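You operate a simulated robot arm through the tools that you are given. There is no shell and no other tool. Be economical: measure what you need, move in short steps, check, and stop when the job is done.

Carry out the task below with a simulated robot arm. There is one attempt and no reset: what you move stays moved.

TASK
Take the orange patch and put it in the steel tray. Put the oil jug in the basin of the sink. Put the tall orange cup in the inside of the soak tank. Stack the core marked "56" from the long table on top of the core marked "95". Take the orange-handled jug and put it on the white table. Fetch the blue ring and set it in the purple tray. Any order will do. Set down upright: oil jug, tall orange cup, orange-handled jug.

It is judged by the outcome, as a careful person would: the job done as asked, and still so three seconds after it is handed in. It fails if anything else is knocked over, pushed out of place, dropped, spilled or broken.

THE ROBOT
A 7-joint arm with a two-finger parallel gripper on a trunk, on a base that drives. Base frame: it is fixed to the floor where the robot stands at the start and does not move with it; the origin is under the middle of the robot, x ahead of it, y to its left, z up; the surface under the hand at the start is at about z = 800. Lengths are in mm, angles in rad, forces in N, time in s.
With the tool pointing down near the work surface it reaches from about 200 to 740 mm from the robot's upright axis, wherever it stands. Its first joint turns from -2.897 to 2.897 rad. Places, roughly: basin of the sink [7000, 2300, 700]; blue ring (7x6x3 cm) [3900, 7800, 800]; core [5000, 5750, 750]; inside of the soak tank (26x23 cm) [6980, 1680, 800]; oil jug [5250, 250, 1000]; orange patch (6x4x4 cm) [500, 0, 800]; orange-handled jug [4000, 7250, 1000]; purple tray (31x16x5 cm) [7000, 3900, 600]; steel tray (33x16x5 cm) [1000, -100, 800]; tall orange cup (7x6x10 cm) [7000, 3800, 1000]; white table [4100, 11000, 800]. Payload 1.57 kg.
Tool frame: the origin (TCP) lies between the finger pads and is the grasp point; the fingertips stand 30 mm ahead of it; z points along the fingers, y is the line along which they close. The gripper opens to 110 mm. The fingers are 24 mm wide and 12 mm thick; the gripper's body (48 by 112 mm) begins 78 mm behind the TCP.
Orientation is that of the tool frame in the base frame, as a unit quaternion [x, y, z, w]. With the fingers straight down and closing along the base's y, the tool's x points along the base's -x, its y along +y and its z along -z.

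THE INTERFACE
- The arm moves only by the tool servo_tool. Its argument "moves" is a list of rows, each a list of 7 numbers: the shift along the tool's x, y, z in mm, then the turn, a rotation vector about the tool's x, y, z in rad, then the gripper command, from -1 (fully open) to 1 (shut), values between in proportion. In form: [[tx, ty, tz, ax, ay, az, hand], ...]. A call has 1 to 8 rows; each row shifts and turns the commanded pose from where the row before left it, along the tool's axes as they then stand. Rows are played at 5 a second. More than 50 mm and 0.15 rad between two rows, or a gripper value outside its range, and nothing of the call is played. Where a pose cannot be reached the arm comes as near as it can. A force on the tool above 40 N (or 10 N above the force at the start of the call, whichever is more), or a blocked arm, ends the call early, and 0.2 s more pass. The fingers move at their own pace (about 45 mm/s each) and stop on an object; they squeeze with about 31 N. The grip force told is the motor's: it shows also when the fingers shut on nothing. Time passes only in rows, and 0.2 s behind the last, so rows that do not move let the fingers close. The reply holds the time, the measured pose of the TCP, the force on the tool along the base axes, the opening and the grip force, in the units named above and with some noise, with the torque about the TCP (base axes, N m) and any sound that the robot's microphone picked up.
- Cameras (640 x 400 px; columns grow to the right, rows downward): "scene" is now at [17.9, 119.2, 1474.6]; the picture's right is [-0.40, -0.92, 0.00], its down [-0.57, 0.25, -0.79] and it looks along [0.72, -0.31, -0.62] (base axes); focal length 266 px, centre (320, 200). "wrist" rides on the gripper at [70, 16, -141] in the tool frame; the picture's right is [-0.23, 0.97, 0.00], its down [-0.86, -0.20, -0.48] and it looks along [-0.47, -0.11, 0.88] (tool axes); focal length 222 px, centre (320, 200). There is no depth. A picture from a camera that has moved, and an enlarged one, comes with that camera's place and axes in the base frame and with its lens.
- grab_frame(camera): a new picture of that camera. It takes no simulated time.
- slide_trunk(by): slides the trunk up (or, below 0, down) by that many mm; the arm and the scene camera ride with it, the base frame stays. It gives what a move gives, with no picture.
- steer(legs): drives the robot by 1 to 6 legs, each [ahead, turn to the left] in mm and rad, along the robot's own axes; the way and the turn of a leg run together, so that a leg with both is an arc; at most 1500 mm and 3.142 rad a leg. The arm and the cameras ride along, it lands a little off, and it stops where it bumps. It gives what a move gives.
- aim_head(pan, tilt): turns the head with the scene camera to pan (to the left, within 2.705 rad either way) and tilt (down, from -0.506 to 1.204), counted from straight ahead of the robot. It gives what a move gives.
- inspect(camera, box): a new picture of the part [left, top, right, bottom] of that camera's present view, enlarged. It takes no simulated time.
- sign_off(): hands the job in; it is judged then, once.

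Go step by step. Nothing tells you exact positions but the pictures and the camera data: compare them with the known pose of the tool, close in by small moves and look again before you grip or let go. The budget is 186 turns and 144 pictures, counting those below and the enlarged ones. Unless the task says otherwise, let go and move clear before handing in, and close with one line.

The tools are called by a JSON object that holds its "method" and its "body". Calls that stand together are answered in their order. servo_tool: Moves the arm, as the interface text tells. Its arguments: {"type":"object","properties":{"moves":{"type":"array","items":{"type":"array","items":{"type":"number"}}}},"required":["moves"]} The other tools are called the same way: slide_trunk (by) slides the trunk up or down; steer (legs) drives the base; aim_head (pan, tilt) turns the head that bears the scene camera; grab_frame (camera) takes a picture; inspect (camera, box) takes an enlarged picture of a part of a camera's view; sign_off () hands the job in.

At the start:

```text
time: 0.0
position: [435.2, -207.9, 1056.4]
tool_rot: [0.0, 1.0, -0.001, 0.0]
force: [-0.6, -0.4, 0.1]
wrist_torque: [0.01, -0.01, -0.03]
finger_gap: 109.8
gripper_force: 0.1
trunk travel left (down, up): [-400.0, 190.0]
robot x, y, heading: [0.3, -0.4, 0.003]
head pan, tilt: [-0.408, 0.667]
```

scene: 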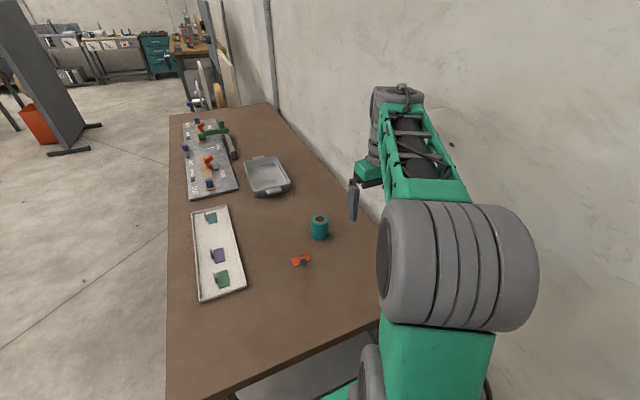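
wrist: 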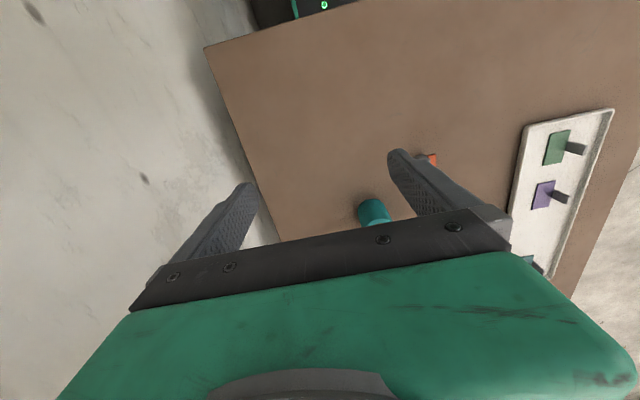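

I see the orange patch near (534, -37) and the grey steel tray near (1030, -60). I'll look closer at both first.

{"method": "inspect", "body": {"camera": "scene", "box": [260, 200, 360, 280]}}

{"method": "inspect", "body": {"camera": "scene", "box": [160, 100, 320, 200]}}

```text
5.00 times, centred on (310, 240) of scene
camera zoom: at [17.9, 119.2, 1474.6], right [-0.4, -0.92, 0.0], down [-0.57, 0.25, -0.79], along [0.72, -0.31, -0.62], focal length 1332 px, centre (370, 0)
```

zoom: 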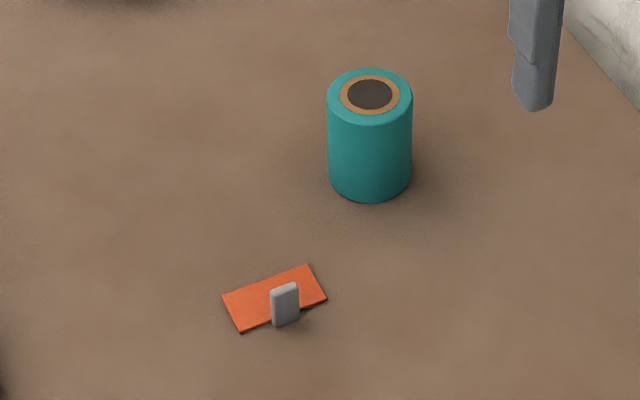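

```text
4.00 times, centred on (240, 150) of scene
camera zoom: at [17.9, 119.2, 1474.6], right [-0.4, -0.92, 0.0], down [-0.57, 0.25, -0.79], along [0.72, -0.31, -0.62], focal length 1066 px, centre (640, 400)
```

zoom: 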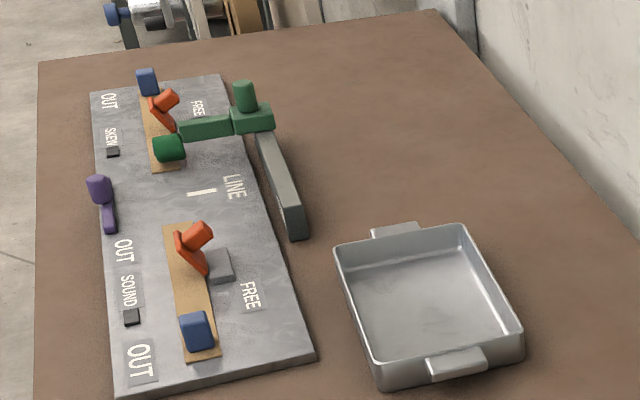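

{"method": "servo_tool", "body": {"moves": [[-22, 42, 0, 0, 0, 0, -1], [-22, 42, 0, 0, 0, 0, -1], [-22, 42, 0, 0, 0, 0, -1], [-21, 42, 0, 0, 0, 0, -1], [0, 0, 40, 0, 0, 0, -1], [0, 0, 40, 0, 0, 0, -1], [0, 0, 40, 0, 0, 0, -0.5], [0, 0, 0, 0, 0, 0, -0.5]]}}

{"method": "grab_frame", "body": {"camera": "wrist"}}

{"method": "inspect", "body": {"camera": "scene", "box": [260, 200, 360, 280]}}

```text
time: 1.8
position: [521.8, -41.0, 933.7]
tool_rot: [-0.001, 1.0, 0.0, 0.0]
force: [-0.3, 0.0, 0.5]
wrist_torque: [-0.01, 0.04, -0.01]
finger_gap: 82.5
gripper_force: 0.2
trunk travel left (down, up): [-400.0, 190.0]
robot x, y, heading: [-1.4, 0.1, 0.002]
head pan, tilt: [-0.408, 0.667]
```

```text
139 pictures are left
camera wrist: at [453.5, -24.6, 1076.2], right [0.23, 0.97, 0.0], down [0.86, -0.2, 0.48], along [0.47, -0.11, -0.88], focal length 222 px, centre (320, 200)
```

wrist: 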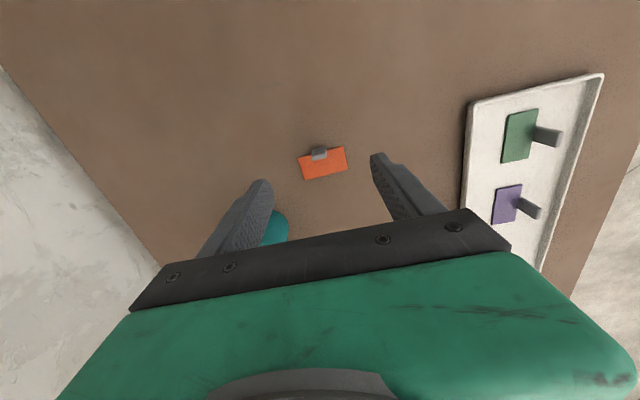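

```text
5.00 times, centred on (310, 240) of scene
camera zoom: at [18.1, 119.2, 1474.6], right [-0.4, -0.92, 0.0], down [-0.57, 0.25, -0.79], along [0.72, -0.31, -0.62], focal length 1332 px, centre (370, 0)
```

zoom: 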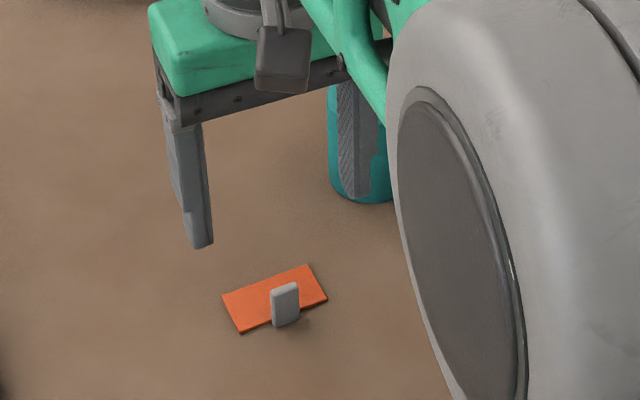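

{"method": "inspect", "body": {"camera": "wrist", "box": [280, 130, 360, 190]}}

```text
6.67 times, centred on (320, 160) of wrist
camera zoom: at [453.5, -24.6, 1076.2], right [0.23, 0.97, 0.0], down [0.86, -0.2, 0.48], along [0.47, -0.11, -0.88], focal length 1481 px, centre (320, 467)
```

zoom: 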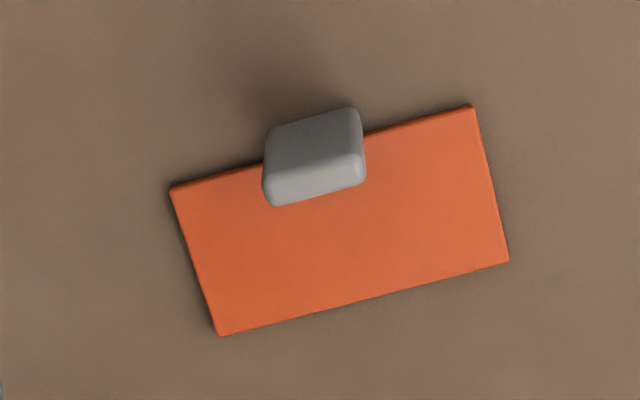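

{"method": "servo_tool", "body": {"moves": [[0, 0, 0, 0, 0, 0.149, -0.5], [0, 0, 0, 0, 0, 0.149, -0.5], [0, 0, 0, 0, 0, 0.149, -0.5], [0, 0, 0, 0, 0, 0.149, -0.5], [0, 0, 0, 0, 0, 0.149, -0.5], [0, 0, 0, 0, 0, 0.149, -0.5], [0, 0, 0, 0, 0, 0.149, -0.5], [0, 0, 0, 0, 0, 0.149, -0.5]]}}

{"method": "servo_tool", "body": {"moves": [[0, 0, 0, 0, 0, 0.149, -0.5], [0, 0, 0, 0, 0, 0.149, -0.5], [0, 0, 0, 0, 0, 0.081, -0.5], [0, 0, 30, 0, 0, 0, -0.6], [0, 0, 25, 0, 0, 0, -0.6], [0, 0, 0, 0, 0, 0, -0.6]]}}

{"method": "grab_frame", "body": {"camera": "wrist"}}

{"method": "inspect", "body": {"camera": "scene", "box": [260, 200, 360, 280]}}

```text
time: 3.6
position: [521.6, -40.3, 936.5]
tool_rot: [0.563, 0.827, 0.0, 0.0]
force: [0.6, -0.4, -0.3]
wrist_torque: [0.0, 0.0, -0.04]
finger_gap: 82.3
gripper_force: 0.1
trunk travel left (down, up): [-400.0, 190.0]
robot x, y, heading: [-0.4, -3.3, -0.004]
head pan, tilt: [-0.408, 0.667]
```

```text
time: 5.0
position: [521.5, -41.1, 879.5]
tool_rot: [0.708, 0.707, 0.0, 0.0]
force: [0.6, 0.0, 0.4]
wrist_torque: [-0.04, 0.01, 0.05]
finger_gap: 88.0
gripper_force: 0.1
trunk travel left (down, up): [-400.0, 190.0]
robot x, y, heading: [3.8, -2.0, -0.004]
head pan, tilt: [-0.408, 0.667]
```

```text
136 pictures are left
camera wrist: at [538.9, 28.6, 1021.1], right [0.97, -0.23, 0.0], down [-0.2, -0.86, 0.48], along [-0.11, -0.47, -0.88], focal length 222 px, centre (320, 200)
```

wrist: 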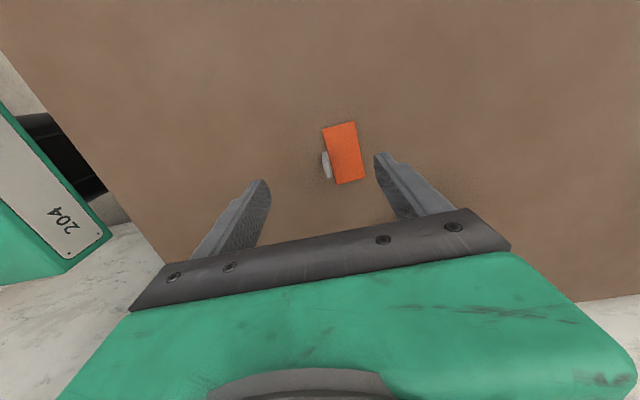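

```text
5.00 times, centred on (310, 240) of scene
camera zoom: at [18.0, 119.2, 1474.6], right [-0.4, -0.92, 0.0], down [-0.57, 0.25, -0.79], along [0.72, -0.31, -0.62], focal length 1332 px, centre (370, 0)
```

zoom: 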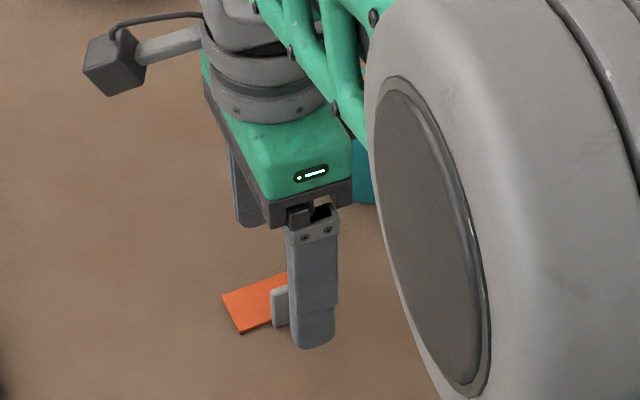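

{"method": "servo_tool", "body": {"moves": [[-2, 6, 20, 0, 0, 0, -0.6], [0, 0, 20, 0, 0, 0, -0.6], [0, 0, 0, 0, 0, 0, 1], [0, 0, 0, 0, 0, 0, 1], [0, 0, 0, 0, 0, 0, 1], [0, 0, 0, 0, 0, 0, 1], [0, 0, 0, 0, 0, 0, 1]]}}

{"method": "grab_frame", "body": {"camera": "wrist"}}

```text
time: 6.6
position: [528.4, -42.1, 838.6]
tool_rot: [0.708, 0.706, 0.001, 0.0]
force: [-0.3, 0.2, 0.1]
wrist_torque: [0.01, 0.0, 0.01]
finger_gap: 5.1
gripper_force: 14.1
trunk travel left (down, up): [-400.0, 190.0]
robot x, y, heading: [0.3, -3.0, 0.001]
head pan, tilt: [-0.408, 0.667]
```

```text
134 pictures are left
camera wrist: at [545.8, 26.7, 981.4], right [0.97, -0.23, 0.0], down [-0.2, -0.86, 0.48], along [-0.11, -0.47, -0.88], focal length 222 px, centre (320, 200)
```

wrist: 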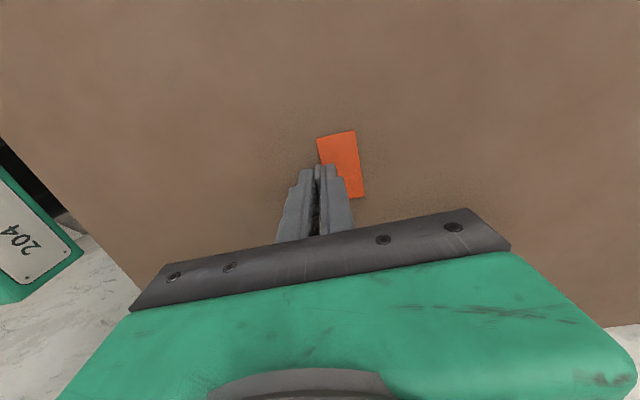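

{"method": "servo_tool", "body": {"moves": [[0, 0, -40, 0, 0, 0, 1], [0, 0, -50, 0, 0, 0, 1], [0, 0, -50, 0, 0, 0, 1], [0, 0, -50, 0, 0, 0, 1], [0, -50, 0, 0, 0, 0, 1], [0, -50, 0, 0, 0, 0, 1], [0, -50, 0, 0, 0, 0, 1], [0, 0, 0, 0, 0, 0, 1]]}}

{"method": "aim_head", "body": {"pan": 0.7, "tilt": 0.4}}

{"method": "grab_frame", "body": {"camera": "scene"}}

{"method": "grab_frame", "body": {"camera": "wrist"}}

```text
time: 8.4
position: [377.5, -41.4, 1029.9]
tool_rot: [0.708, 0.706, 0.001, 0.0]
force: [-0.6, -0.5, -0.5]
wrist_torque: [-0.02, -0.03, 0.0]
finger_gap: 4.2
gripper_force: 25.4
trunk travel left (down, up): [-400.0, 190.0]
robot x, y, heading: [1.7, 0.5, -0.004]
head pan, tilt: [-0.408, 0.667]
```

```text
time: 9.7
position: [379.0, -40.3, 1029.9]
tool_rot: [0.708, 0.707, 0.0, 0.0]
force: [-0.2, 0.3, -0.4]
wrist_torque: [0.02, -0.02, -0.03]
finger_gap: 4.8
gripper_force: 25.5
trunk travel left (down, up): [-400.0, 190.0]
robot x, y, heading: [-2.5, -0.4, 0.004]
head pan, tilt: [0.7, 0.4]
```

```text
133 pictures are left
camera scene: at [9.7, 213.1, 1498.5], right [0.64, -0.77, 0.0], down [-0.3, -0.25, -0.92], along [0.7, 0.59, -0.39], focal length 266 px, centre (320, 200)
```

scene: 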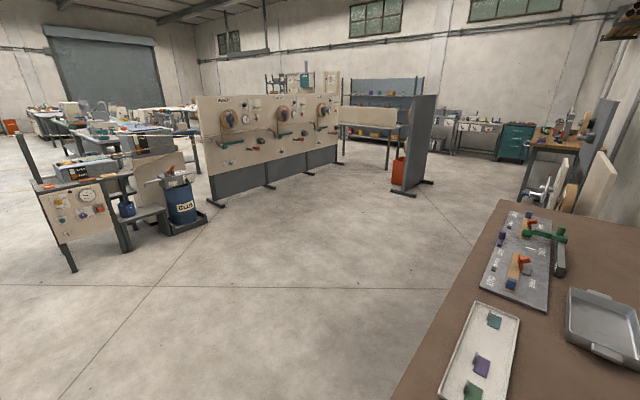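

```text
132 pictures are left
camera wrist: at [396.2, 29.2, 1171.5], right [0.97, -0.23, 0.0], down [-0.2, -0.86, 0.48], along [-0.11, -0.47, -0.88], focal length 222 px, centre (320, 200)
```

wrist: 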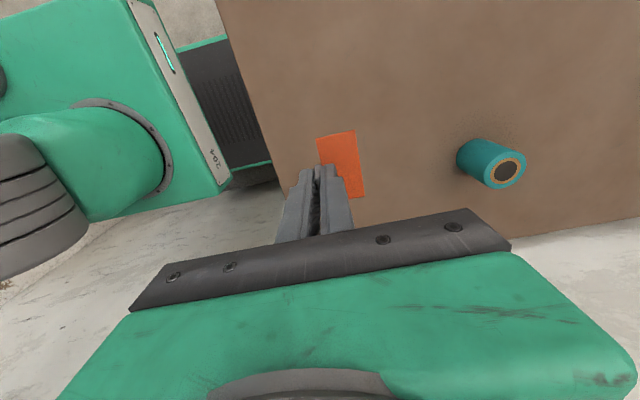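

{"method": "steer", "body": {"legs": [[-150, 0], [0, 1.571], [660, 0], [0, -1.571], [1175, 0]]}}

{"method": "aim_head", "body": {"pan": -1.5, "tilt": 0.8}}

{"method": "grab_frame", "body": {"camera": "scene"}}

```text
time: 27.6
position: [1405.3, 627.7, 1029.7]
tool_rot: [0.71, 0.705, 0.001, -0.001]
force: [0.7, -0.2, -0.5]
wrist_torque: [-0.01, -0.03, -0.01]
finger_gap: 4.6
gripper_force: 25.0
trunk travel left (down, up): [-400.0, 190.0]
robot x, y, heading: [1029.3, 670.2, -0.004]
head pan, tilt: [0.7, 0.4]
```

```text
time: 29.7
position: [1406.9, 627.6, 1029.6]
tool_rot: [0.709, 0.705, 0.0, 0.0]
force: [0.4, 0.2, 0.4]
wrist_torque: [-0.02, -0.02, 0.02]
finger_gap: 4.6
gripper_force: 25.5
trunk travel left (down, up): [-400.0, 190.0]
robot x, y, heading: [1027.3, 671.6, -0.003]
head pan, tilt: [-1.499, 0.799]
```

```text
131 pictures are left
camera scene: at [972.4, 743.2, 1463.5], right [-1.0, -0.07, 0.0], down [-0.05, 0.72, -0.7], along [0.05, -0.7, -0.72], focal length 266 px, centre (320, 200)
```

scene: 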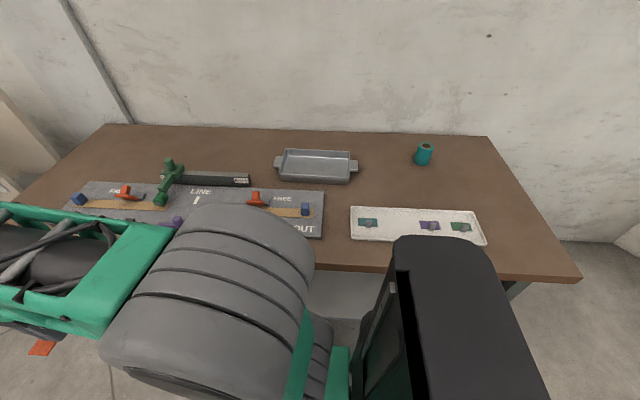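

{"method": "steer", "body": {"legs": [[0, -1.571], [50, 0]]}}

{"method": "aim_head", "body": {"pan": -0.1, "tilt": 0.75}}

{"method": "grab_frame", "body": {"camera": "scene"}}

```text
time: 34.4
position: [1001.9, 241.5, 1029.7]
tool_rot: [1.0, 0.015, 0.001, 0.0]
force: [0.0, 0.0, -0.7]
wrist_torque: [-0.02, 0.0, -0.02]
finger_gap: 4.8
gripper_force: 24.9
trunk travel left (down, up): [-400.0, 190.0]
robot x, y, heading: [1029.5, 621.8, -1.542]
head pan, tilt: [-1.499, 0.799]
```

```text
time: 35.9
position: [1001.5, 240.2, 1029.4]
tool_rot: [1.0, 0.016, 0.0, 0.0]
force: [-0.5, -0.7, -0.1]
wrist_torque: [0.02, 0.01, 0.03]
finger_gap: 4.5
gripper_force: 25.1
trunk travel left (down, up): [-400.0, 190.0]
robot x, y, heading: [1027.2, 619.7, -1.541]
head pan, tilt: [-0.099, 0.75]
```

```text
130 pictures are left
camera scene: at [1174.8, 601.2, 1467.4], right [-1.0, 0.07, 0.0], down [0.05, 0.68, -0.73], along [-0.05, -0.73, -0.68], focal length 266 px, centre (320, 200)
```

scene: 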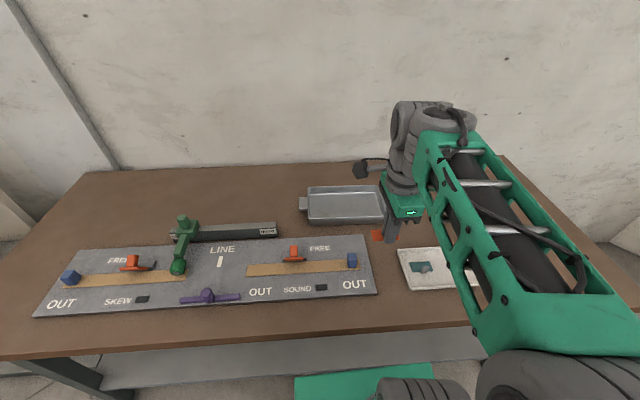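

{"method": "servo_tool", "body": {"moves": [[4, 49, 0, 0, 0, 0, 1], [4, 49, 0, 0, 0, 0, 1], [4, 49, 0, 0, 0, 0, 1], [4, 49, 0, 0, 0, 0, 1], [4, 49, 0, 0, 0, 0, 1], [4, 49, 0, 0, 0, 0, 1], [0, 0, 40, 0, 0, 0, 1], [0, 0, 0, 0, 0, 0, 1]]}}

{"method": "grab_frame", "body": {"camera": "scene"}}

{"method": "grab_frame", "body": {"camera": "wrist"}}

```text
time: 37.7
position: [1033.4, -52.2, 990.3]
tool_rot: [1.0, 0.016, 0.0, 0.0]
force: [0.0, 0.1, -1.0]
wrist_torque: [-0.01, 0.0, -0.01]
finger_gap: 4.5
gripper_force: 24.7
trunk travel left (down, up): [-400.0, 190.0]
robot x, y, heading: [1029.1, 622.3, -1.538]
head pan, tilt: [-0.099, 0.75]
```

```text
129 pictures are left
camera scene: at [1174.8, 601.4, 1467.4], right [-1.0, 0.07, 0.0], down [0.05, 0.68, -0.73], along [-0.05, -0.73, -0.68], focal length 266 px, centre (320, 200)
```

scene: 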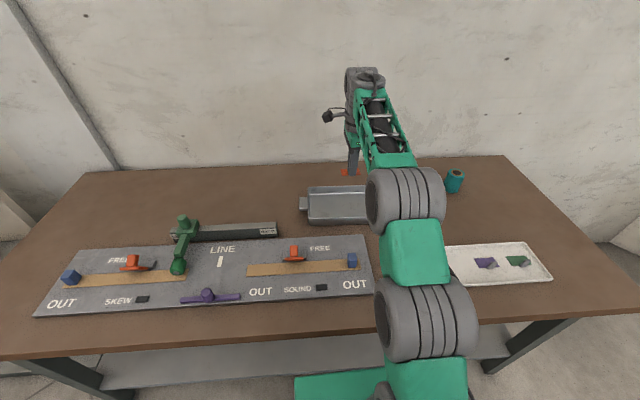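

```text
128 pictures are left
camera wrist: at [1104.4, -66.7, 1132.5], right [-0.2, -0.98, 0.0], down [-0.86, 0.17, 0.48], along [-0.47, 0.09, -0.88], focal length 222 px, centre (320, 200)
```

wrist: 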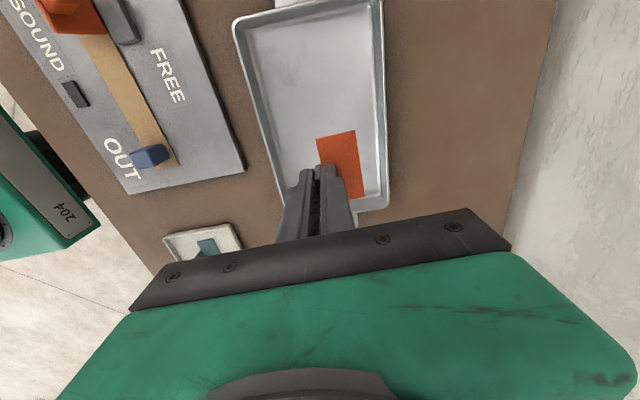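

{"method": "servo_tool", "body": {"moves": [[5, -8, 45, 0, 0, 0, 1], [0, 0, 45, 0, 0, 0, 1], [0, 0, 35, 0, 0, 0, 1], [0, 0, 8, 0, 0, 0, 1], [0, 0, 5, 0, 0, 0, 1], [0, 0, 0, 0, 0, 0, 1]]}}

{"method": "inspect", "body": {"camera": "wrist", "box": [240, 80, 440, 220]}}

```text
time: 39.1
position: [1038.1, -44.0, 851.1]
tool_rot: [1.0, 0.016, 0.0, 0.0]
force: [0.6, 0.0, -0.1]
wrist_torque: [-0.01, 0.02, 0.02]
finger_gap: 4.7
gripper_force: 25.5
trunk travel left (down, up): [-400.0, 190.0]
robot x, y, heading: [1028.1, 620.8, -1.54]
head pan, tilt: [-0.099, 0.75]
```

```text
2.86 times, centred on (340, 150) of wrist
camera zoom: at [1109.5, -59.1, 993.7], right [-0.2, -0.98, 0.0], down [-0.86, 0.17, 0.48], along [-0.47, 0.09, -0.88], focal length 635 px, centre (263, 343)
```

zoom: 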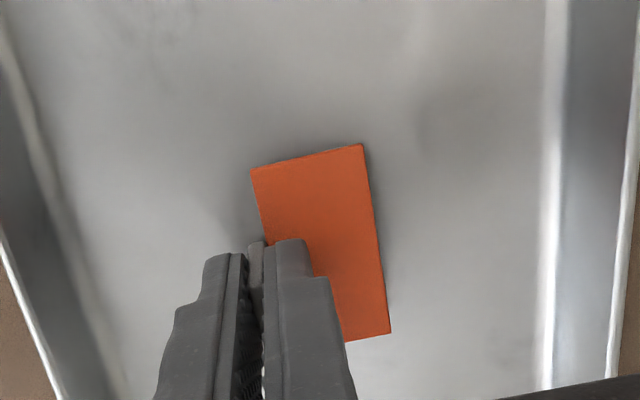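

{"method": "servo_tool", "body": {"moves": [[0, 0, 4, 0, 0, 0, 1], [0, 0, 3, 0, 0, 0, 1], [0, 0, 2, 0, 0, 0, 1], [0, 0, 0, 0, 0, 0, 1]]}}

```text
time: 40.1
position: [1039.2, -45.1, 843.3]
tool_rot: [1.0, 0.016, 0.0, 0.0]
force: [0.5, 0.9, 2.0]
wrist_torque: [-0.01, -0.04, -0.01]
finger_gap: 4.8
gripper_force: 24.6
trunk travel left (down, up): [-400.0, 190.0]
robot x, y, heading: [1029.2, 624.0, -1.542]
head pan, tilt: [-0.099, 0.75]
```

{"method": "servo_tool", "body": {"moves": [[0, 0, 0, 0, 0, 0, 0.5], [0, 0, 0, 0, 0, 0, 0.3], [0, 0, 0, 0, 0, 0, 0.3], [0, 0, -40, 0, 0, 0, 0.3], [0, 0, -50, 0, 0, 0, 0.3], [0, 0, -50, 0, 0, 0, 0.3], [0, 0, -50, 0, 0, 0, 0.3], [0, 0, 0, 0, 0, 0, 0.3]]}}

{"method": "grab_frame", "body": {"camera": "wrist"}}

```text
time: 41.9
position: [1039.6, -45.3, 1032.2]
tool_rot: [1.0, 0.017, -0.001, 0.0]
force: [-0.1, 1.1, 0.1]
wrist_torque: [-0.01, -0.01, 0.01]
finger_gap: 38.4
gripper_force: 0.0
trunk travel left (down, up): [-400.0, 190.0]
robot x, y, heading: [1026.4, 619.5, -1.542]
head pan, tilt: [-0.099, 0.75]
```

```text
126 pictures are left
camera wrist: at [1110.5, -59.7, 1174.9], right [-0.2, -0.98, 0.0], down [-0.86, 0.17, 0.48], along [-0.47, 0.09, -0.88], focal length 222 px, centre (320, 200)
```

wrist: 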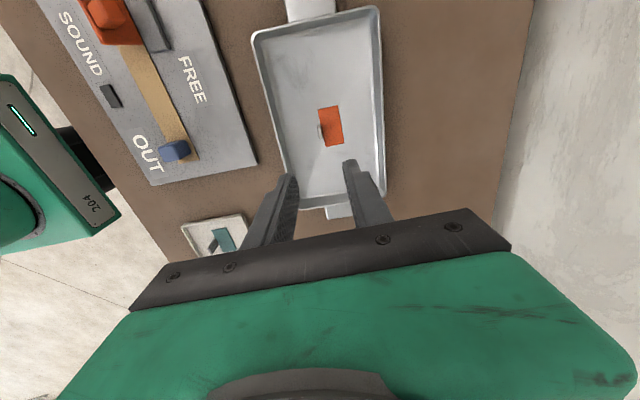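

{"method": "servo_tool", "body": {"moves": [[0, -50, 0, 0, 0, 0, 0.3], [0, -50, 0, 0, 0, 0, 0.3], [0, -50, 0, 0, 0, 0, 0.3], [0, -50, 0, 0, 0, 0, 0.3], [0, -50, 0, 0, 0, 0, 0.3], [0, -50, 0, 0, 0, 0, 0.3], [0, 0, 0, 0, 0, 0, 0.3]]}}

{"method": "steer", "body": {"legs": [[-250, 0], [0, 1.55]]}}

{"method": "aim_head", "body": {"pan": 0.2, "tilt": 0.2}}

{"method": "grab_frame", "body": {"camera": "scene"}}

```text
time: 43.5
position: [1028.6, 258.5, 1031.4]
tool_rot: [1.0, 0.015, 0.0, 0.0]
force: [-0.1, -0.2, 0.6]
wrist_torque: [-0.04, -0.02, 0.0]
finger_gap: 38.4
gripper_force: 0.2
trunk travel left (down, up): [-400.0, 190.0]
robot x, y, heading: [1026.6, 621.2, -1.537]
head pan, tilt: [-0.099, 0.75]
```

```text
time: 49.0
position: [1382.3, 856.0, 1031.7]
tool_rot: [0.712, 0.703, 0.0, 0.001]
force: [-0.1, 0.2, 0.0]
wrist_torque: [0.0, 0.0, 0.0]
finger_gap: 38.3
gripper_force: 0.1
trunk travel left (down, up): [-400.0, 190.0]
robot x, y, heading: [1018.1, 873.8, -0.017]
head pan, tilt: [-0.099, 0.75]
```

```text
time: 50.0
position: [1382.0, 854.8, 1031.3]
tool_rot: [0.712, 0.702, 0.0, -0.001]
force: [-0.2, 0.6, 0.0]
wrist_torque: [0.0, 0.0, 0.02]
finger_gap: 38.5
gripper_force: 0.0
trunk travel left (down, up): [-400.0, 190.0]
robot x, y, heading: [1024.9, 869.5, -0.01]
head pan, tilt: [0.201, 0.201]
```

```text
125 pictures are left
camera scene: at [1052.9, 1044.6, 1517.0], right [0.19, -0.98, 0.0], down [-0.2, -0.04, -0.98], along [0.96, 0.18, -0.2], focal length 266 px, centre (320, 200)
```

scene: 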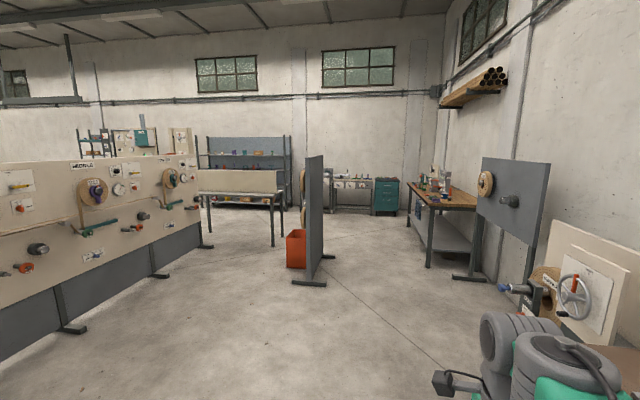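

{"method": "steer", "body": {"legs": [[1500, 0.01], [1500, 0], [900, 0]]}}

{"method": "aim_head", "body": {"pan": -1.0, "tilt": 0.45}}

{"method": "grab_frame", "body": {"camera": "scene"}}

```text
time: 69.0
position: [5333.2, 887.5, 1031.5]
tool_rot: [0.702, 0.712, 0.0, -0.001]
force: [0.1, 0.1, 1.7]
wrist_torque: [0.0, -0.01, 0.01]
finger_gap: 38.5
gripper_force: 0.0
trunk travel left (down, up): [-400.0, 190.0]
robot x, y, heading: [4970.1, 893.2, 0.016]
head pan, tilt: [0.201, 0.201]
```

```text
time: 70.4
position: [5332.3, 886.5, 1030.1]
tool_rot: [0.702, 0.712, 0.0, 0.0]
force: [0.9, 0.7, 0.8]
wrist_torque: [0.01, 0.03, -0.02]
finger_gap: 38.8
gripper_force: 0.1
trunk travel left (down, up): [-400.0, 190.0]
robot x, y, heading: [4971.8, 896.1, 0.016]
head pan, tilt: [-1.0, 0.45]
```

```text
124 pictures are left
camera scene: at [4958.5, 970.7, 1493.9], right [-0.83, -0.55, 0.0], down [-0.24, 0.36, -0.9], along [0.5, -0.75, -0.43], focal length 266 px, centre (320, 200)
```

scene: 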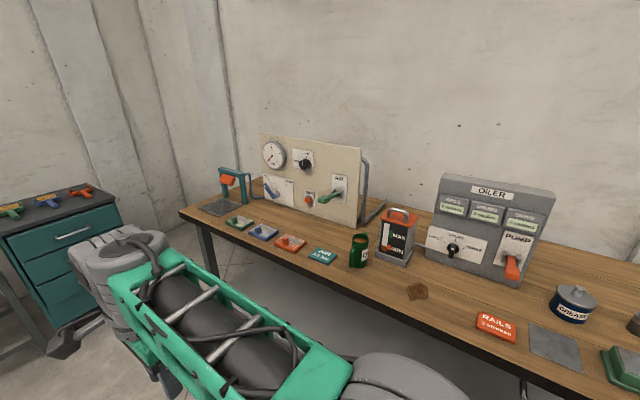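

{"method": "inspect", "body": {"camera": "scene", "box": [320, 180, 460, 300]}}

{"method": "inspect", "body": {"camera": "scene", "box": [420, 150, 640, 400]}}

```text
3.33 times, centred on (390, 240) of scene
camera zoom: at [4958.5, 970.7, 1493.9], right [-0.83, -0.55, 0.0], down [-0.24, 0.36, -0.9], along [0.5, -0.75, -0.43], focal length 888 px, centre (87, 67)
```

zoom: 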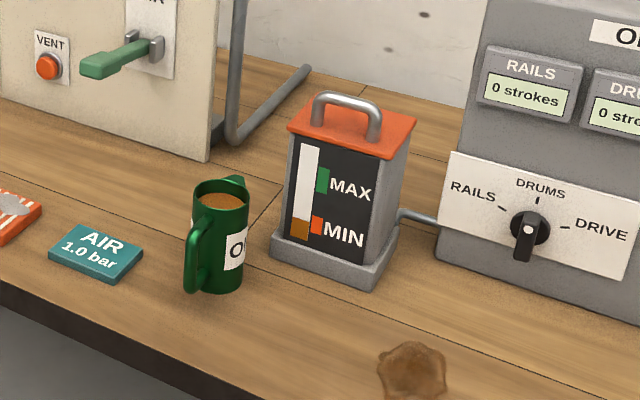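

```text
1.60 times, centred on (530, 275) of scene
camera zoom: at [4958.5, 970.7, 1493.9], right [-0.83, -0.55, 0.0], down [-0.24, 0.36, -0.9], along [0.5, -0.75, -0.43], focal length 426 px, centre (-16, 80)
```

zoom: 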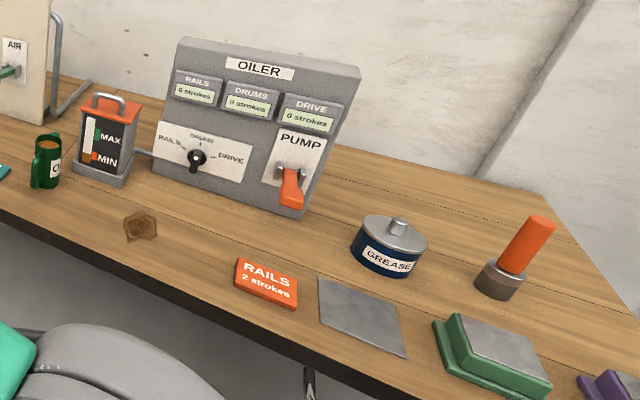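

{"method": "slide_trunk", "body": {"by": 150}}

{"method": "steer", "body": {"legs": [[290, 0], [0, -1.587], [150, 0]]}}

{"method": "aim_head", "body": {"pan": -0.1, "tilt": 0.9}}

{"method": "grab_frame", "body": {"camera": "scene"}}

{"method": "grab_frame", "body": {"camera": "wrist"}}

```text
time: 72.2
position: [5332.1, 887.5, 1182.0]
tool_rot: [0.703, 0.711, 0.0, 0.0]
force: [0.2, 0.7, 0.4]
wrist_torque: [0.03, 0.0, 0.0]
finger_gap: 38.3
gripper_force: 0.0
trunk travel left (down, up): [-550.0, 40.0]
robot x, y, heading: [4970.5, 893.6, 0.013]
head pan, tilt: [-1.0, 0.45]
```

```text
time: 79.1
position: [5240.5, 387.9, 1179.6]
tool_rot: [1.0, -0.011, 0.0, -0.001]
force: [0.4, -0.6, -0.1]
wrist_torque: [0.02, -0.01, -0.01]
finger_gap: 38.7
gripper_force: 0.0
trunk travel left (down, up): [-550.0, 40.0]
robot x, y, heading: [5261.3, 750.3, -1.596]
head pan, tilt: [-1.0, 0.45]
```

```text
time: 80.3
position: [5242.2, 388.3, 1181.6]
tool_rot: [1.0, -0.01, 0.0, -0.002]
force: [0.0, 0.0, 0.4]
wrist_torque: [-0.05, 0.02, -0.01]
finger_gap: 38.4
gripper_force: 0.1
trunk travel left (down, up): [-550.0, 40.0]
robot x, y, heading: [5260.9, 747.6, -1.596]
head pan, tilt: [-0.099, 0.901]
```

```text
121 pictures are left
camera scene: at [5407.0, 730.5, 1605.6], right [-0.99, 0.12, 0.0], down [0.09, 0.78, -0.62], along [-0.08, -0.62, -0.78], focal length 266 px, centre (320, 200)
```

scene: 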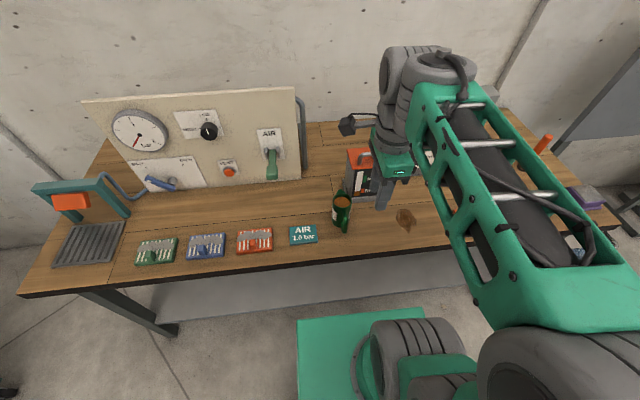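

```text
120 pictures are left
camera wrist: at [5312.0, 370.1, 1323.0], right [-0.25, -0.97, 0.0], down [-0.85, 0.22, 0.48], along [-0.46, 0.12, -0.88], focal length 222 px, centre (320, 200)
```

wrist: 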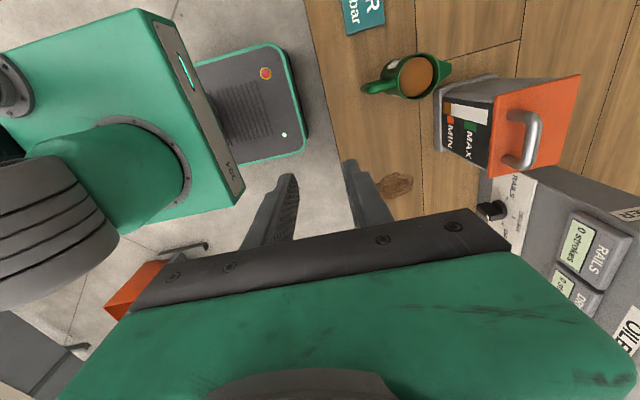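

{"method": "servo_tool", "body": {"moves": [[0, 0, 0, 0, 0, -0.145, -0.7], [0, 0, 0, 0, 0, -0.145, -0.7], [0, 0, 0, 0, 0, -0.145, -0.7], [0, 0, 0, 0, 0, -0.145, -0.7], [0, 0, 0, 0, 0, -0.145, -0.7], [0, 0, 0, 0, 0, -0.145, -0.7], [0, 0, 0, 0, 0, -0.145, -0.7], [0, 0, 0, 0, 0, -0.145, -0.7]]}}

{"method": "servo_tool", "body": {"moves": [[0, 0, 0, 0, 0, -0.145, -0.7], [0, 0, 0, 0, 0, -0.145, -0.7], [0, 0, 0, 0, 0, -0.14, -0.7], [-46, 13, 0, 0, 0, 0, -0.7], [-46, 13, 0, 0, 0, 0, -0.7], [-46, 13, 0, 0, 0, 0, -0.7], [0, 0, 40, 0, 0, 0, -0.7], [0, 0, 0, 0, 0, 0, -0.7]]}}

{"method": "grab_frame", "body": {"camera": "scene"}}

{"method": "grab_frame", "body": {"camera": "wrist"}}

```text
time: 82.1
position: [5242.0, 387.6, 1181.2]
tool_rot: [0.842, 0.54, 0.001, 0.0]
force: [-1.1, 0.1, 0.0]
wrist_torque: [0.02, -0.02, 0.02]
finger_gap: 93.5
gripper_force: 0.0
trunk travel left (down, up): [-550.0, 40.0]
robot x, y, heading: [5261.0, 748.6, -1.592]
head pan, tilt: [-0.099, 0.901]
```

```text
time: 83.9
position: [5281.2, 251.8, 1140.0]
tool_rot: [0.708, 0.706, 0.0, 0.0]
force: [0.9, -0.2, 0.1]
wrist_torque: [0.01, 0.01, 0.0]
finger_gap: 93.5
gripper_force: 0.0
trunk travel left (down, up): [-550.0, 40.0]
robot x, y, heading: [5259.2, 752.0, -1.592]
head pan, tilt: [-0.099, 0.901]
```

```text
119 pictures are left
camera scene: at [5407.0, 730.7, 1605.5], right [-0.99, 0.12, 0.0], down [0.09, 0.78, -0.62], along [-0.07, -0.62, -0.78], focal length 266 px, centre (320, 200)
```

scene: 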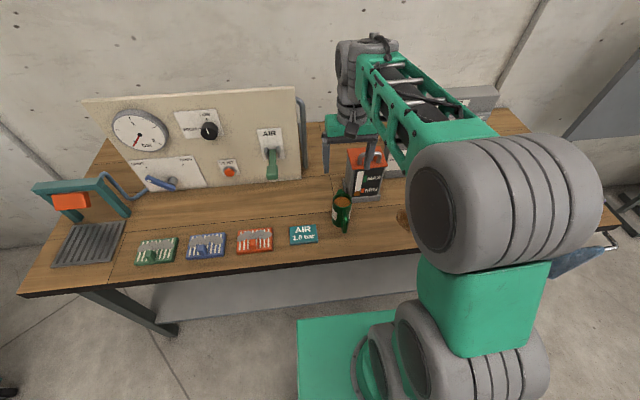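

```text
118 pictures are left
camera wrist: at [5298.7, 321.2, 1281.5], right [0.97, -0.23, 0.0], down [-0.2, -0.85, 0.48], along [-0.11, -0.47, -0.88], focal length 222 px, centre (320, 200)
```

wrist: 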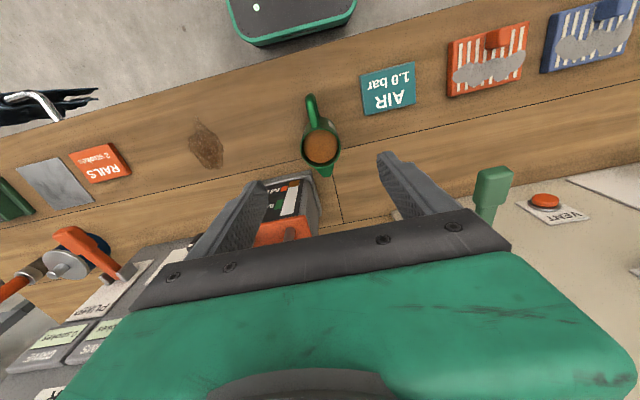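

{"method": "servo_tool", "body": {"moves": [[-8, 1, 40, 0, 0, 0, -0.7], [0, 0, 40, 0, 0, 0, -0.7], [0, 0, 40, 0, 0, 0, -0.7], [0, 0, 0, 0, 0, 0, -0.7]]}}

{"method": "grab_frame", "body": {"camera": "wrist"}}

{"method": "inspect", "body": {"camera": "scene", "box": [280, 120, 440, 240]}}

```text
time: 84.9
position: [5280.7, 242.7, 1018.7]
tool_rot: [0.708, 0.706, 0.0, 0.0]
force: [-0.4, -0.8, 0.8]
wrist_torque: [-0.02, -0.02, -0.01]
finger_gap: 93.5
gripper_force: 0.1
trunk travel left (down, up): [-550.0, 40.0]
robot x, y, heading: [5261.1, 750.7, -1.593]
head pan, tilt: [-0.099, 0.901]
```

```text
117 pictures are left
camera wrist: at [5298.6, 311.6, 1160.5], right [0.97, -0.23, 0.0], down [-0.2, -0.85, 0.48], along [-0.11, -0.47, -0.88], focal length 222 px, centre (320, 200)
```

wrist: 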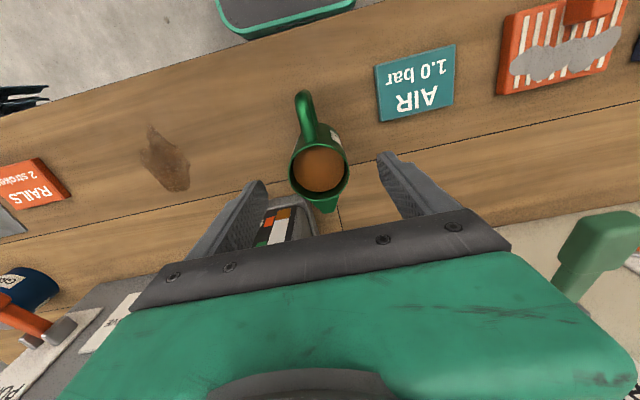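

```text
3.33 times, centred on (360, 180) of scene
camera zoom: at [5407.1, 730.3, 1605.5], right [-0.99, 0.12, 0.0], down [0.09, 0.78, -0.62], along [-0.07, -0.62, -0.78], focal length 888 px, centre (187, 267)
```

zoom: 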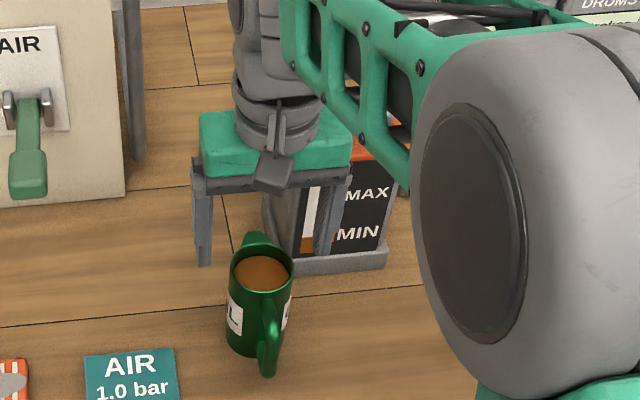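

{"method": "servo_tool", "body": {"moves": [[-1, 1, 30, 0, 0, 0, -0.7], [0, 0, 30, 0, 0, 0, -0.7], [0, 0, 0, 0, 0, 0, -0.7]]}}

{"method": "inspect", "body": {"camera": "scene", "box": [280, 120, 440, 240]}}

{"method": "grab_frame", "body": {"camera": "wrist"}}

```text
time: 85.7
position: [5282.8, 242.2, 960.1]
tool_rot: [0.708, 0.707, 0.0, 0.0]
force: [0.4, -0.1, -1.0]
wrist_torque: [-0.05, -0.03, -0.03]
finger_gap: 93.7
gripper_force: 0.1
trunk travel left (down, up): [-550.0, 40.0]
robot x, y, heading: [5259.6, 748.1, -1.593]
head pan, tilt: [-0.099, 0.901]
```

```text
3.33 times, centred on (360, 180) of scene
camera zoom: at [5407.1, 730.5, 1605.5], right [-0.99, 0.12, 0.0], down [0.09, 0.78, -0.62], along [-0.07, -0.62, -0.78], focal length 888 px, centre (187, 267)
```

zoom: 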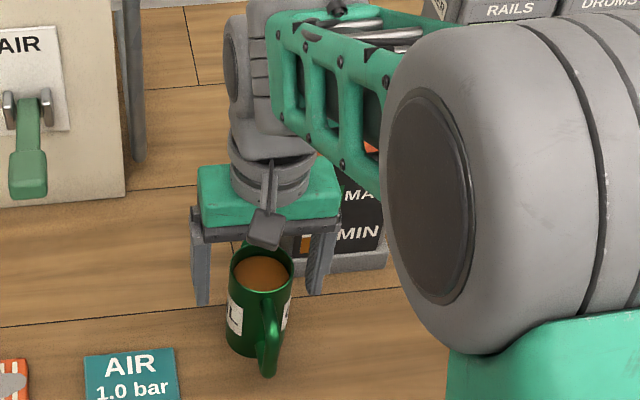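

```text
114 pictures are left
camera wrist: at [5299.4, 311.6, 1102.5], right [0.97, -0.23, 0.0], down [-0.2, -0.85, 0.48], along [-0.11, -0.47, -0.88], focal length 222 px, centre (320, 200)
```

wrist: 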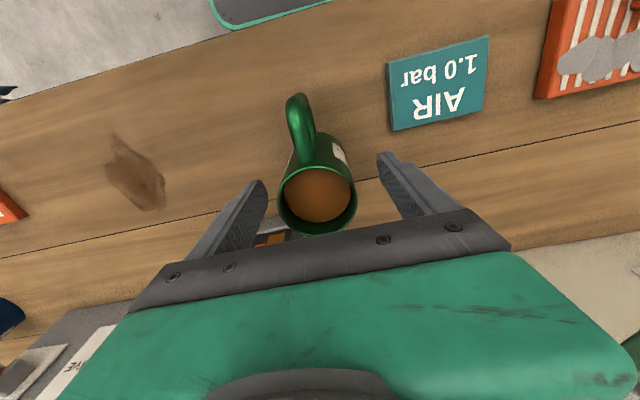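

{"method": "servo_tool", "body": {"moves": [[5, 0, 6, 0, 0, 0, -0.7], [0, 0, 0, 0, 0, 0, -0.2], [0, 0, 0, 0, 0, 0, 0.2], [0, 0, 0, 0, 0, 0, 1], [0, 0, 0, 0, 0, 0, 1], [0, 0, 0, 0, 0, 0, 1]]}}

{"method": "grab_frame", "body": {"camera": "wrist"}}

```text
time: 87.1
position: [5281.6, 247.1, 955.1]
tool_rot: [0.708, 0.706, 0.0, 0.0]
force: [-0.9, -0.4, 0.1]
wrist_torque: [-0.04, 0.13, -0.02]
finger_gap: 55.4
gripper_force: 30.9
trunk travel left (down, up): [-550.0, 40.0]
robot x, y, heading: [5261.5, 749.5, -1.59]
head pan, tilt: [-0.099, 0.901]
```

```text
113 pictures are left
camera wrist: at [5299.0, 316.3, 1096.7], right [0.97, -0.23, 0.0], down [-0.2, -0.85, 0.48], along [-0.11, -0.47, -0.88], focal length 222 px, centre (320, 200)
```

wrist: 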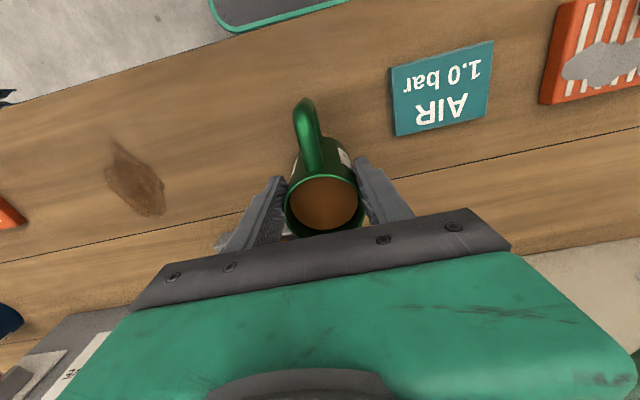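

{"method": "servo_tool", "body": {"moves": [[0, 0, -10, 0, 0, 0, 1], [0, 0, -20, 0, 0, 0, 1], [0, 0, -25, 0, 0, 0, 1], [0, 0, -25, 0, 0, 0, 1], [0, 0, -25, 0, 0, 0, 1], [0, 0, -25, 0, 0, 0, 1], [0, 0, -10, 0, 0, 0, 1], [0, 0, 0, 0, 0, 0, 1]]}}

{"method": "inspect", "body": {"camera": "scene", "box": [280, 80, 440, 240]}}

```text
time: 88.9
position: [5284.8, 247.3, 1094.4]
tool_rot: [0.708, 0.707, 0.001, -0.001]
force: [-0.9, 0.6, -2.1]
wrist_torque: [0.01, 0.03, -0.01]
finger_gap: 55.6
gripper_force: 30.5
trunk travel left (down, up): [-550.0, 40.0]
robot x, y, heading: [5262.5, 749.7, -1.59]
head pan, tilt: [-0.099, 0.901]
```

```text
2.50 times, centred on (360, 160) of scene
camera zoom: at [5407.1, 730.2, 1605.5], right [-0.99, 0.12, 0.0], down [0.09, 0.78, -0.62], along [-0.07, -0.62, -0.78], focal length 666 px, centre (220, 300)
```

zoom: 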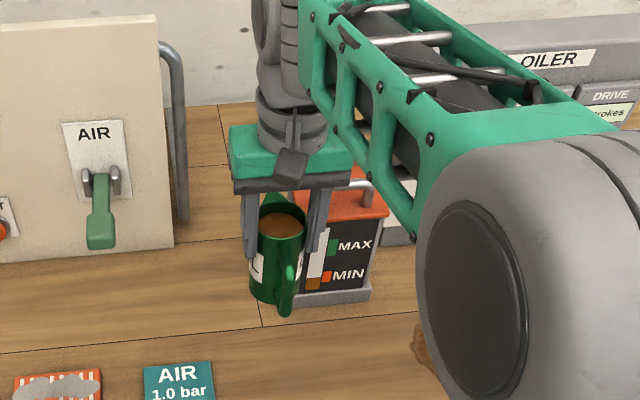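

{"method": "servo_tool", "body": {"moves": [[20, 0, 0, 0, 0, 0, 1], [25, 0, 0, 0, 0, 0, 1], [25, 0, 0, 0, 0, 0, 1], [20, 0, 0, 0, 0, 0, 1], [10, 0, 0, 0, 0, 0, 1], [0, 0, 0, 0, 0, 0, 1]]}}

{"method": "steer", "body": {"legs": [[-350, 0], [0, 1.59]]}}

{"method": "aim_head", "body": {"pan": 0.5, "tilt": 0.4}}

{"method": "grab_frame", "body": {"camera": "scene"}}

{"method": "grab_frame", "body": {"camera": "wrist"}}

```text
time: 90.3
position: [5282.5, 345.7, 1095.2]
tool_rot: [0.708, 0.707, 0.0, 0.0]
force: [-0.3, -0.2, -3.0]
wrist_torque: [0.0, 0.0, -0.02]
finger_gap: 55.8
gripper_force: 31.6
trunk travel left (down, up): [-550.0, 40.0]
robot x, y, heading: [5261.4, 747.7, -1.598]
head pan, tilt: [-0.099, 0.901]
```

```text
time: 96.3
position: [5673.7, 1114.6, 1094.9]
tool_rot: [0.012, 1.0, 0.0, 0.001]
force: [-0.1, 1.4, -2.3]
wrist_torque: [0.02, 0.06, -0.01]
finger_gap: 55.4
gripper_force: 31.6
trunk travel left (down, up): [-550.0, 40.0]
robot x, y, heading: [5271.6, 1104.6, -0.048]
head pan, tilt: [-0.099, 0.901]
```

```text
time: 97.3
position: [5673.3, 1113.9, 1094.2]
tool_rot: [0.012, 1.0, 0.0, 0.0]
force: [-0.4, 0.6, -3.1]
wrist_torque: [-0.02, 0.03, 0.0]
finger_gap: 55.3
gripper_force: 30.7
trunk travel left (down, up): [-550.0, 40.0]
robot x, y, heading: [5273.7, 1098.7, -0.044]
head pan, tilt: [0.499, 0.4]
```

```text
111 pictures are left
camera scene: at [5298.2, 1298.9, 1648.5], right [0.44, -0.9, 0.0], down [-0.35, -0.17, -0.92], along [0.83, 0.4, -0.39], focal length 266 px, centre (320, 200)
```

scene: 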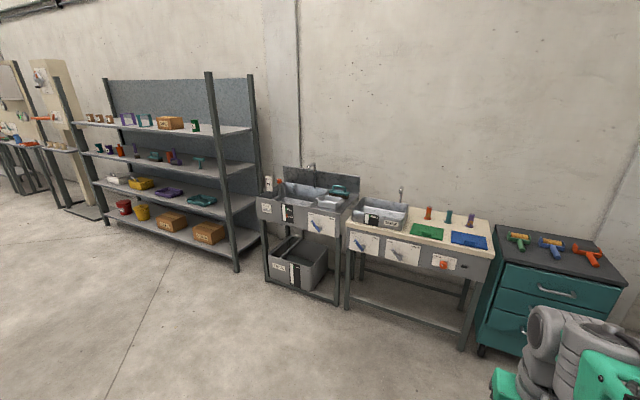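

```text
110 pictures are left
camera wrist: at [5605.2, 1132.5, 1236.8], right [0.25, 0.97, 0.0], down [0.85, -0.22, 0.48], along [0.46, -0.12, -0.88], focal length 222 px, centre (320, 200)
```

wrist: 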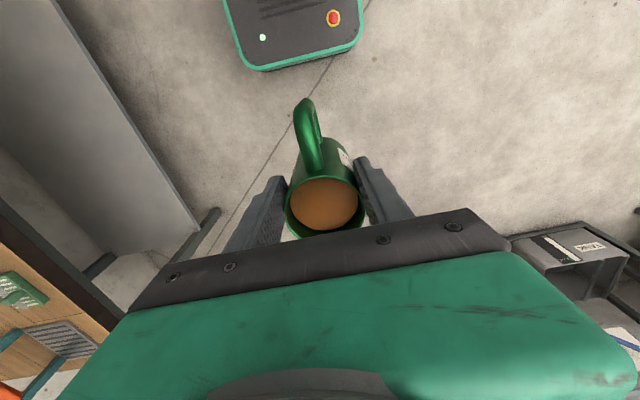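

{"method": "inspect", "body": {"camera": "scene", "box": [240, 140, 500, 320]}}

{"method": "inspect", "body": {"camera": "scene", "box": [60, 60, 260, 260]}}

```text
2.22 times, centred on (370, 230) of scene
camera zoom: at [5298.2, 1298.9, 1648.5], right [0.44, -0.9, 0.0], down [-0.35, -0.17, -0.92], along [0.83, 0.4, -0.39], focal length 592 px, centre (209, 133)
```

zoom: 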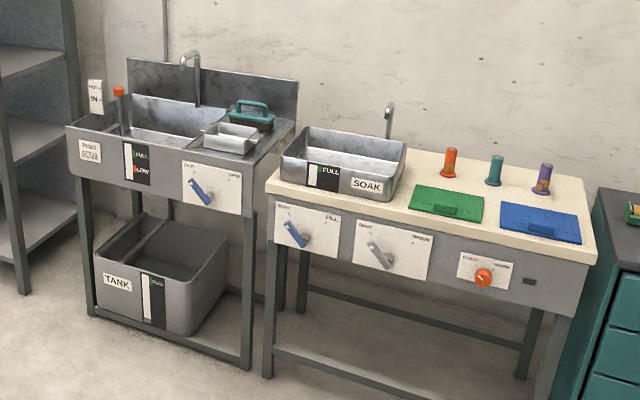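

```text
2.00 times, centred on (160, 160) of scene
camera zoom: at [5298.2, 1298.9, 1648.5], right [0.44, -0.9, 0.0], down [-0.35, -0.17, -0.92], along [0.83, 0.4, -0.39], focal length 533 px, centre (640, 280)
```

zoom: 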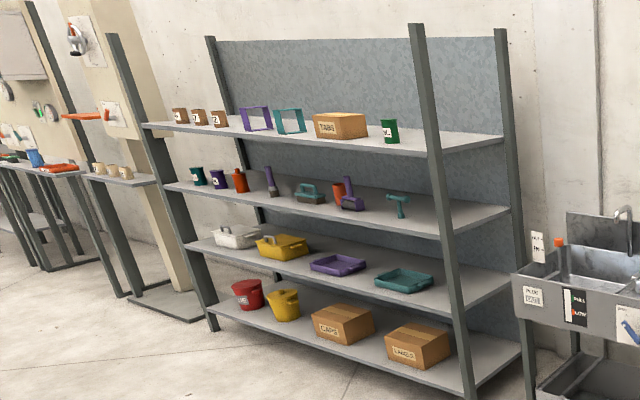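

{"method": "steer", "body": {"legs": [[0, 0.861], [823, 0], [823, 0], [0, -0.817]]}}

{"method": "aim_head", "body": {"pan": -0.1, "tilt": 0.75}}

{"method": "grab_frame", "body": {"camera": "scene"}}

{"method": "grab_frame", "body": {"camera": "wrist"}}

```text
time: 110.0
position: [6831.8, 2302.1, 1095.1]
tool_rot: [0.006, 1.0, 0.0, 0.0]
force: [0.5, 0.6, -2.4]
wrist_torque: [-0.02, 0.03, -0.02]
finger_gap: 55.4
gripper_force: 30.8
trunk travel left (down, up): [-550.0, 40.0]
robot x, y, heading: [6428.8, 2280.6, -0.029]
head pan, tilt: [0.499, 0.4]
```

```text
time: 111.0
position: [6832.8, 2301.4, 1095.3]
tool_rot: [0.005, 1.0, 0.0, 0.0]
force: [-0.1, -0.5, -2.3]
wrist_torque: [-0.01, -0.01, 0.01]
finger_gap: 55.5
gripper_force: 30.9
trunk travel left (down, up): [-550.0, 40.0]
robot x, y, heading: [6430.9, 2284.8, -0.029]
head pan, tilt: [-0.099, 0.75]
```

```text
107 pictures are left
camera scene: at [6453.8, 2428.3, 1617.5], right [-0.13, -0.99, 0.0], down [-0.68, 0.09, -0.73], along [0.73, -0.09, -0.68], focal length 266 px, centre (320, 200)
```

scene: 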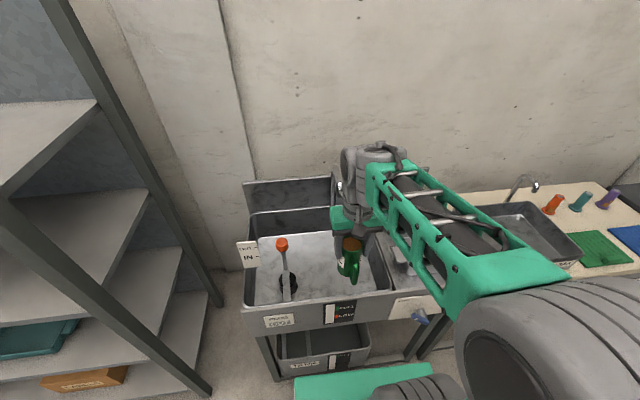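

```text
106 pictures are left
camera wrist: at [6763.5, 2318.6, 1236.7], right [0.24, 0.97, 0.0], down [0.85, -0.21, 0.48], along [0.46, -0.11, -0.88], focal length 222 px, centre (320, 200)
```

wrist: 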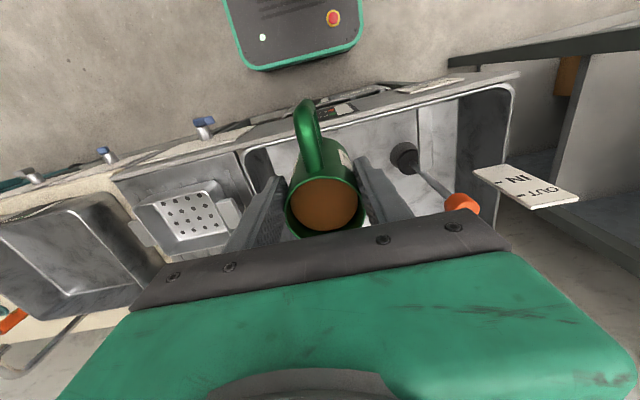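

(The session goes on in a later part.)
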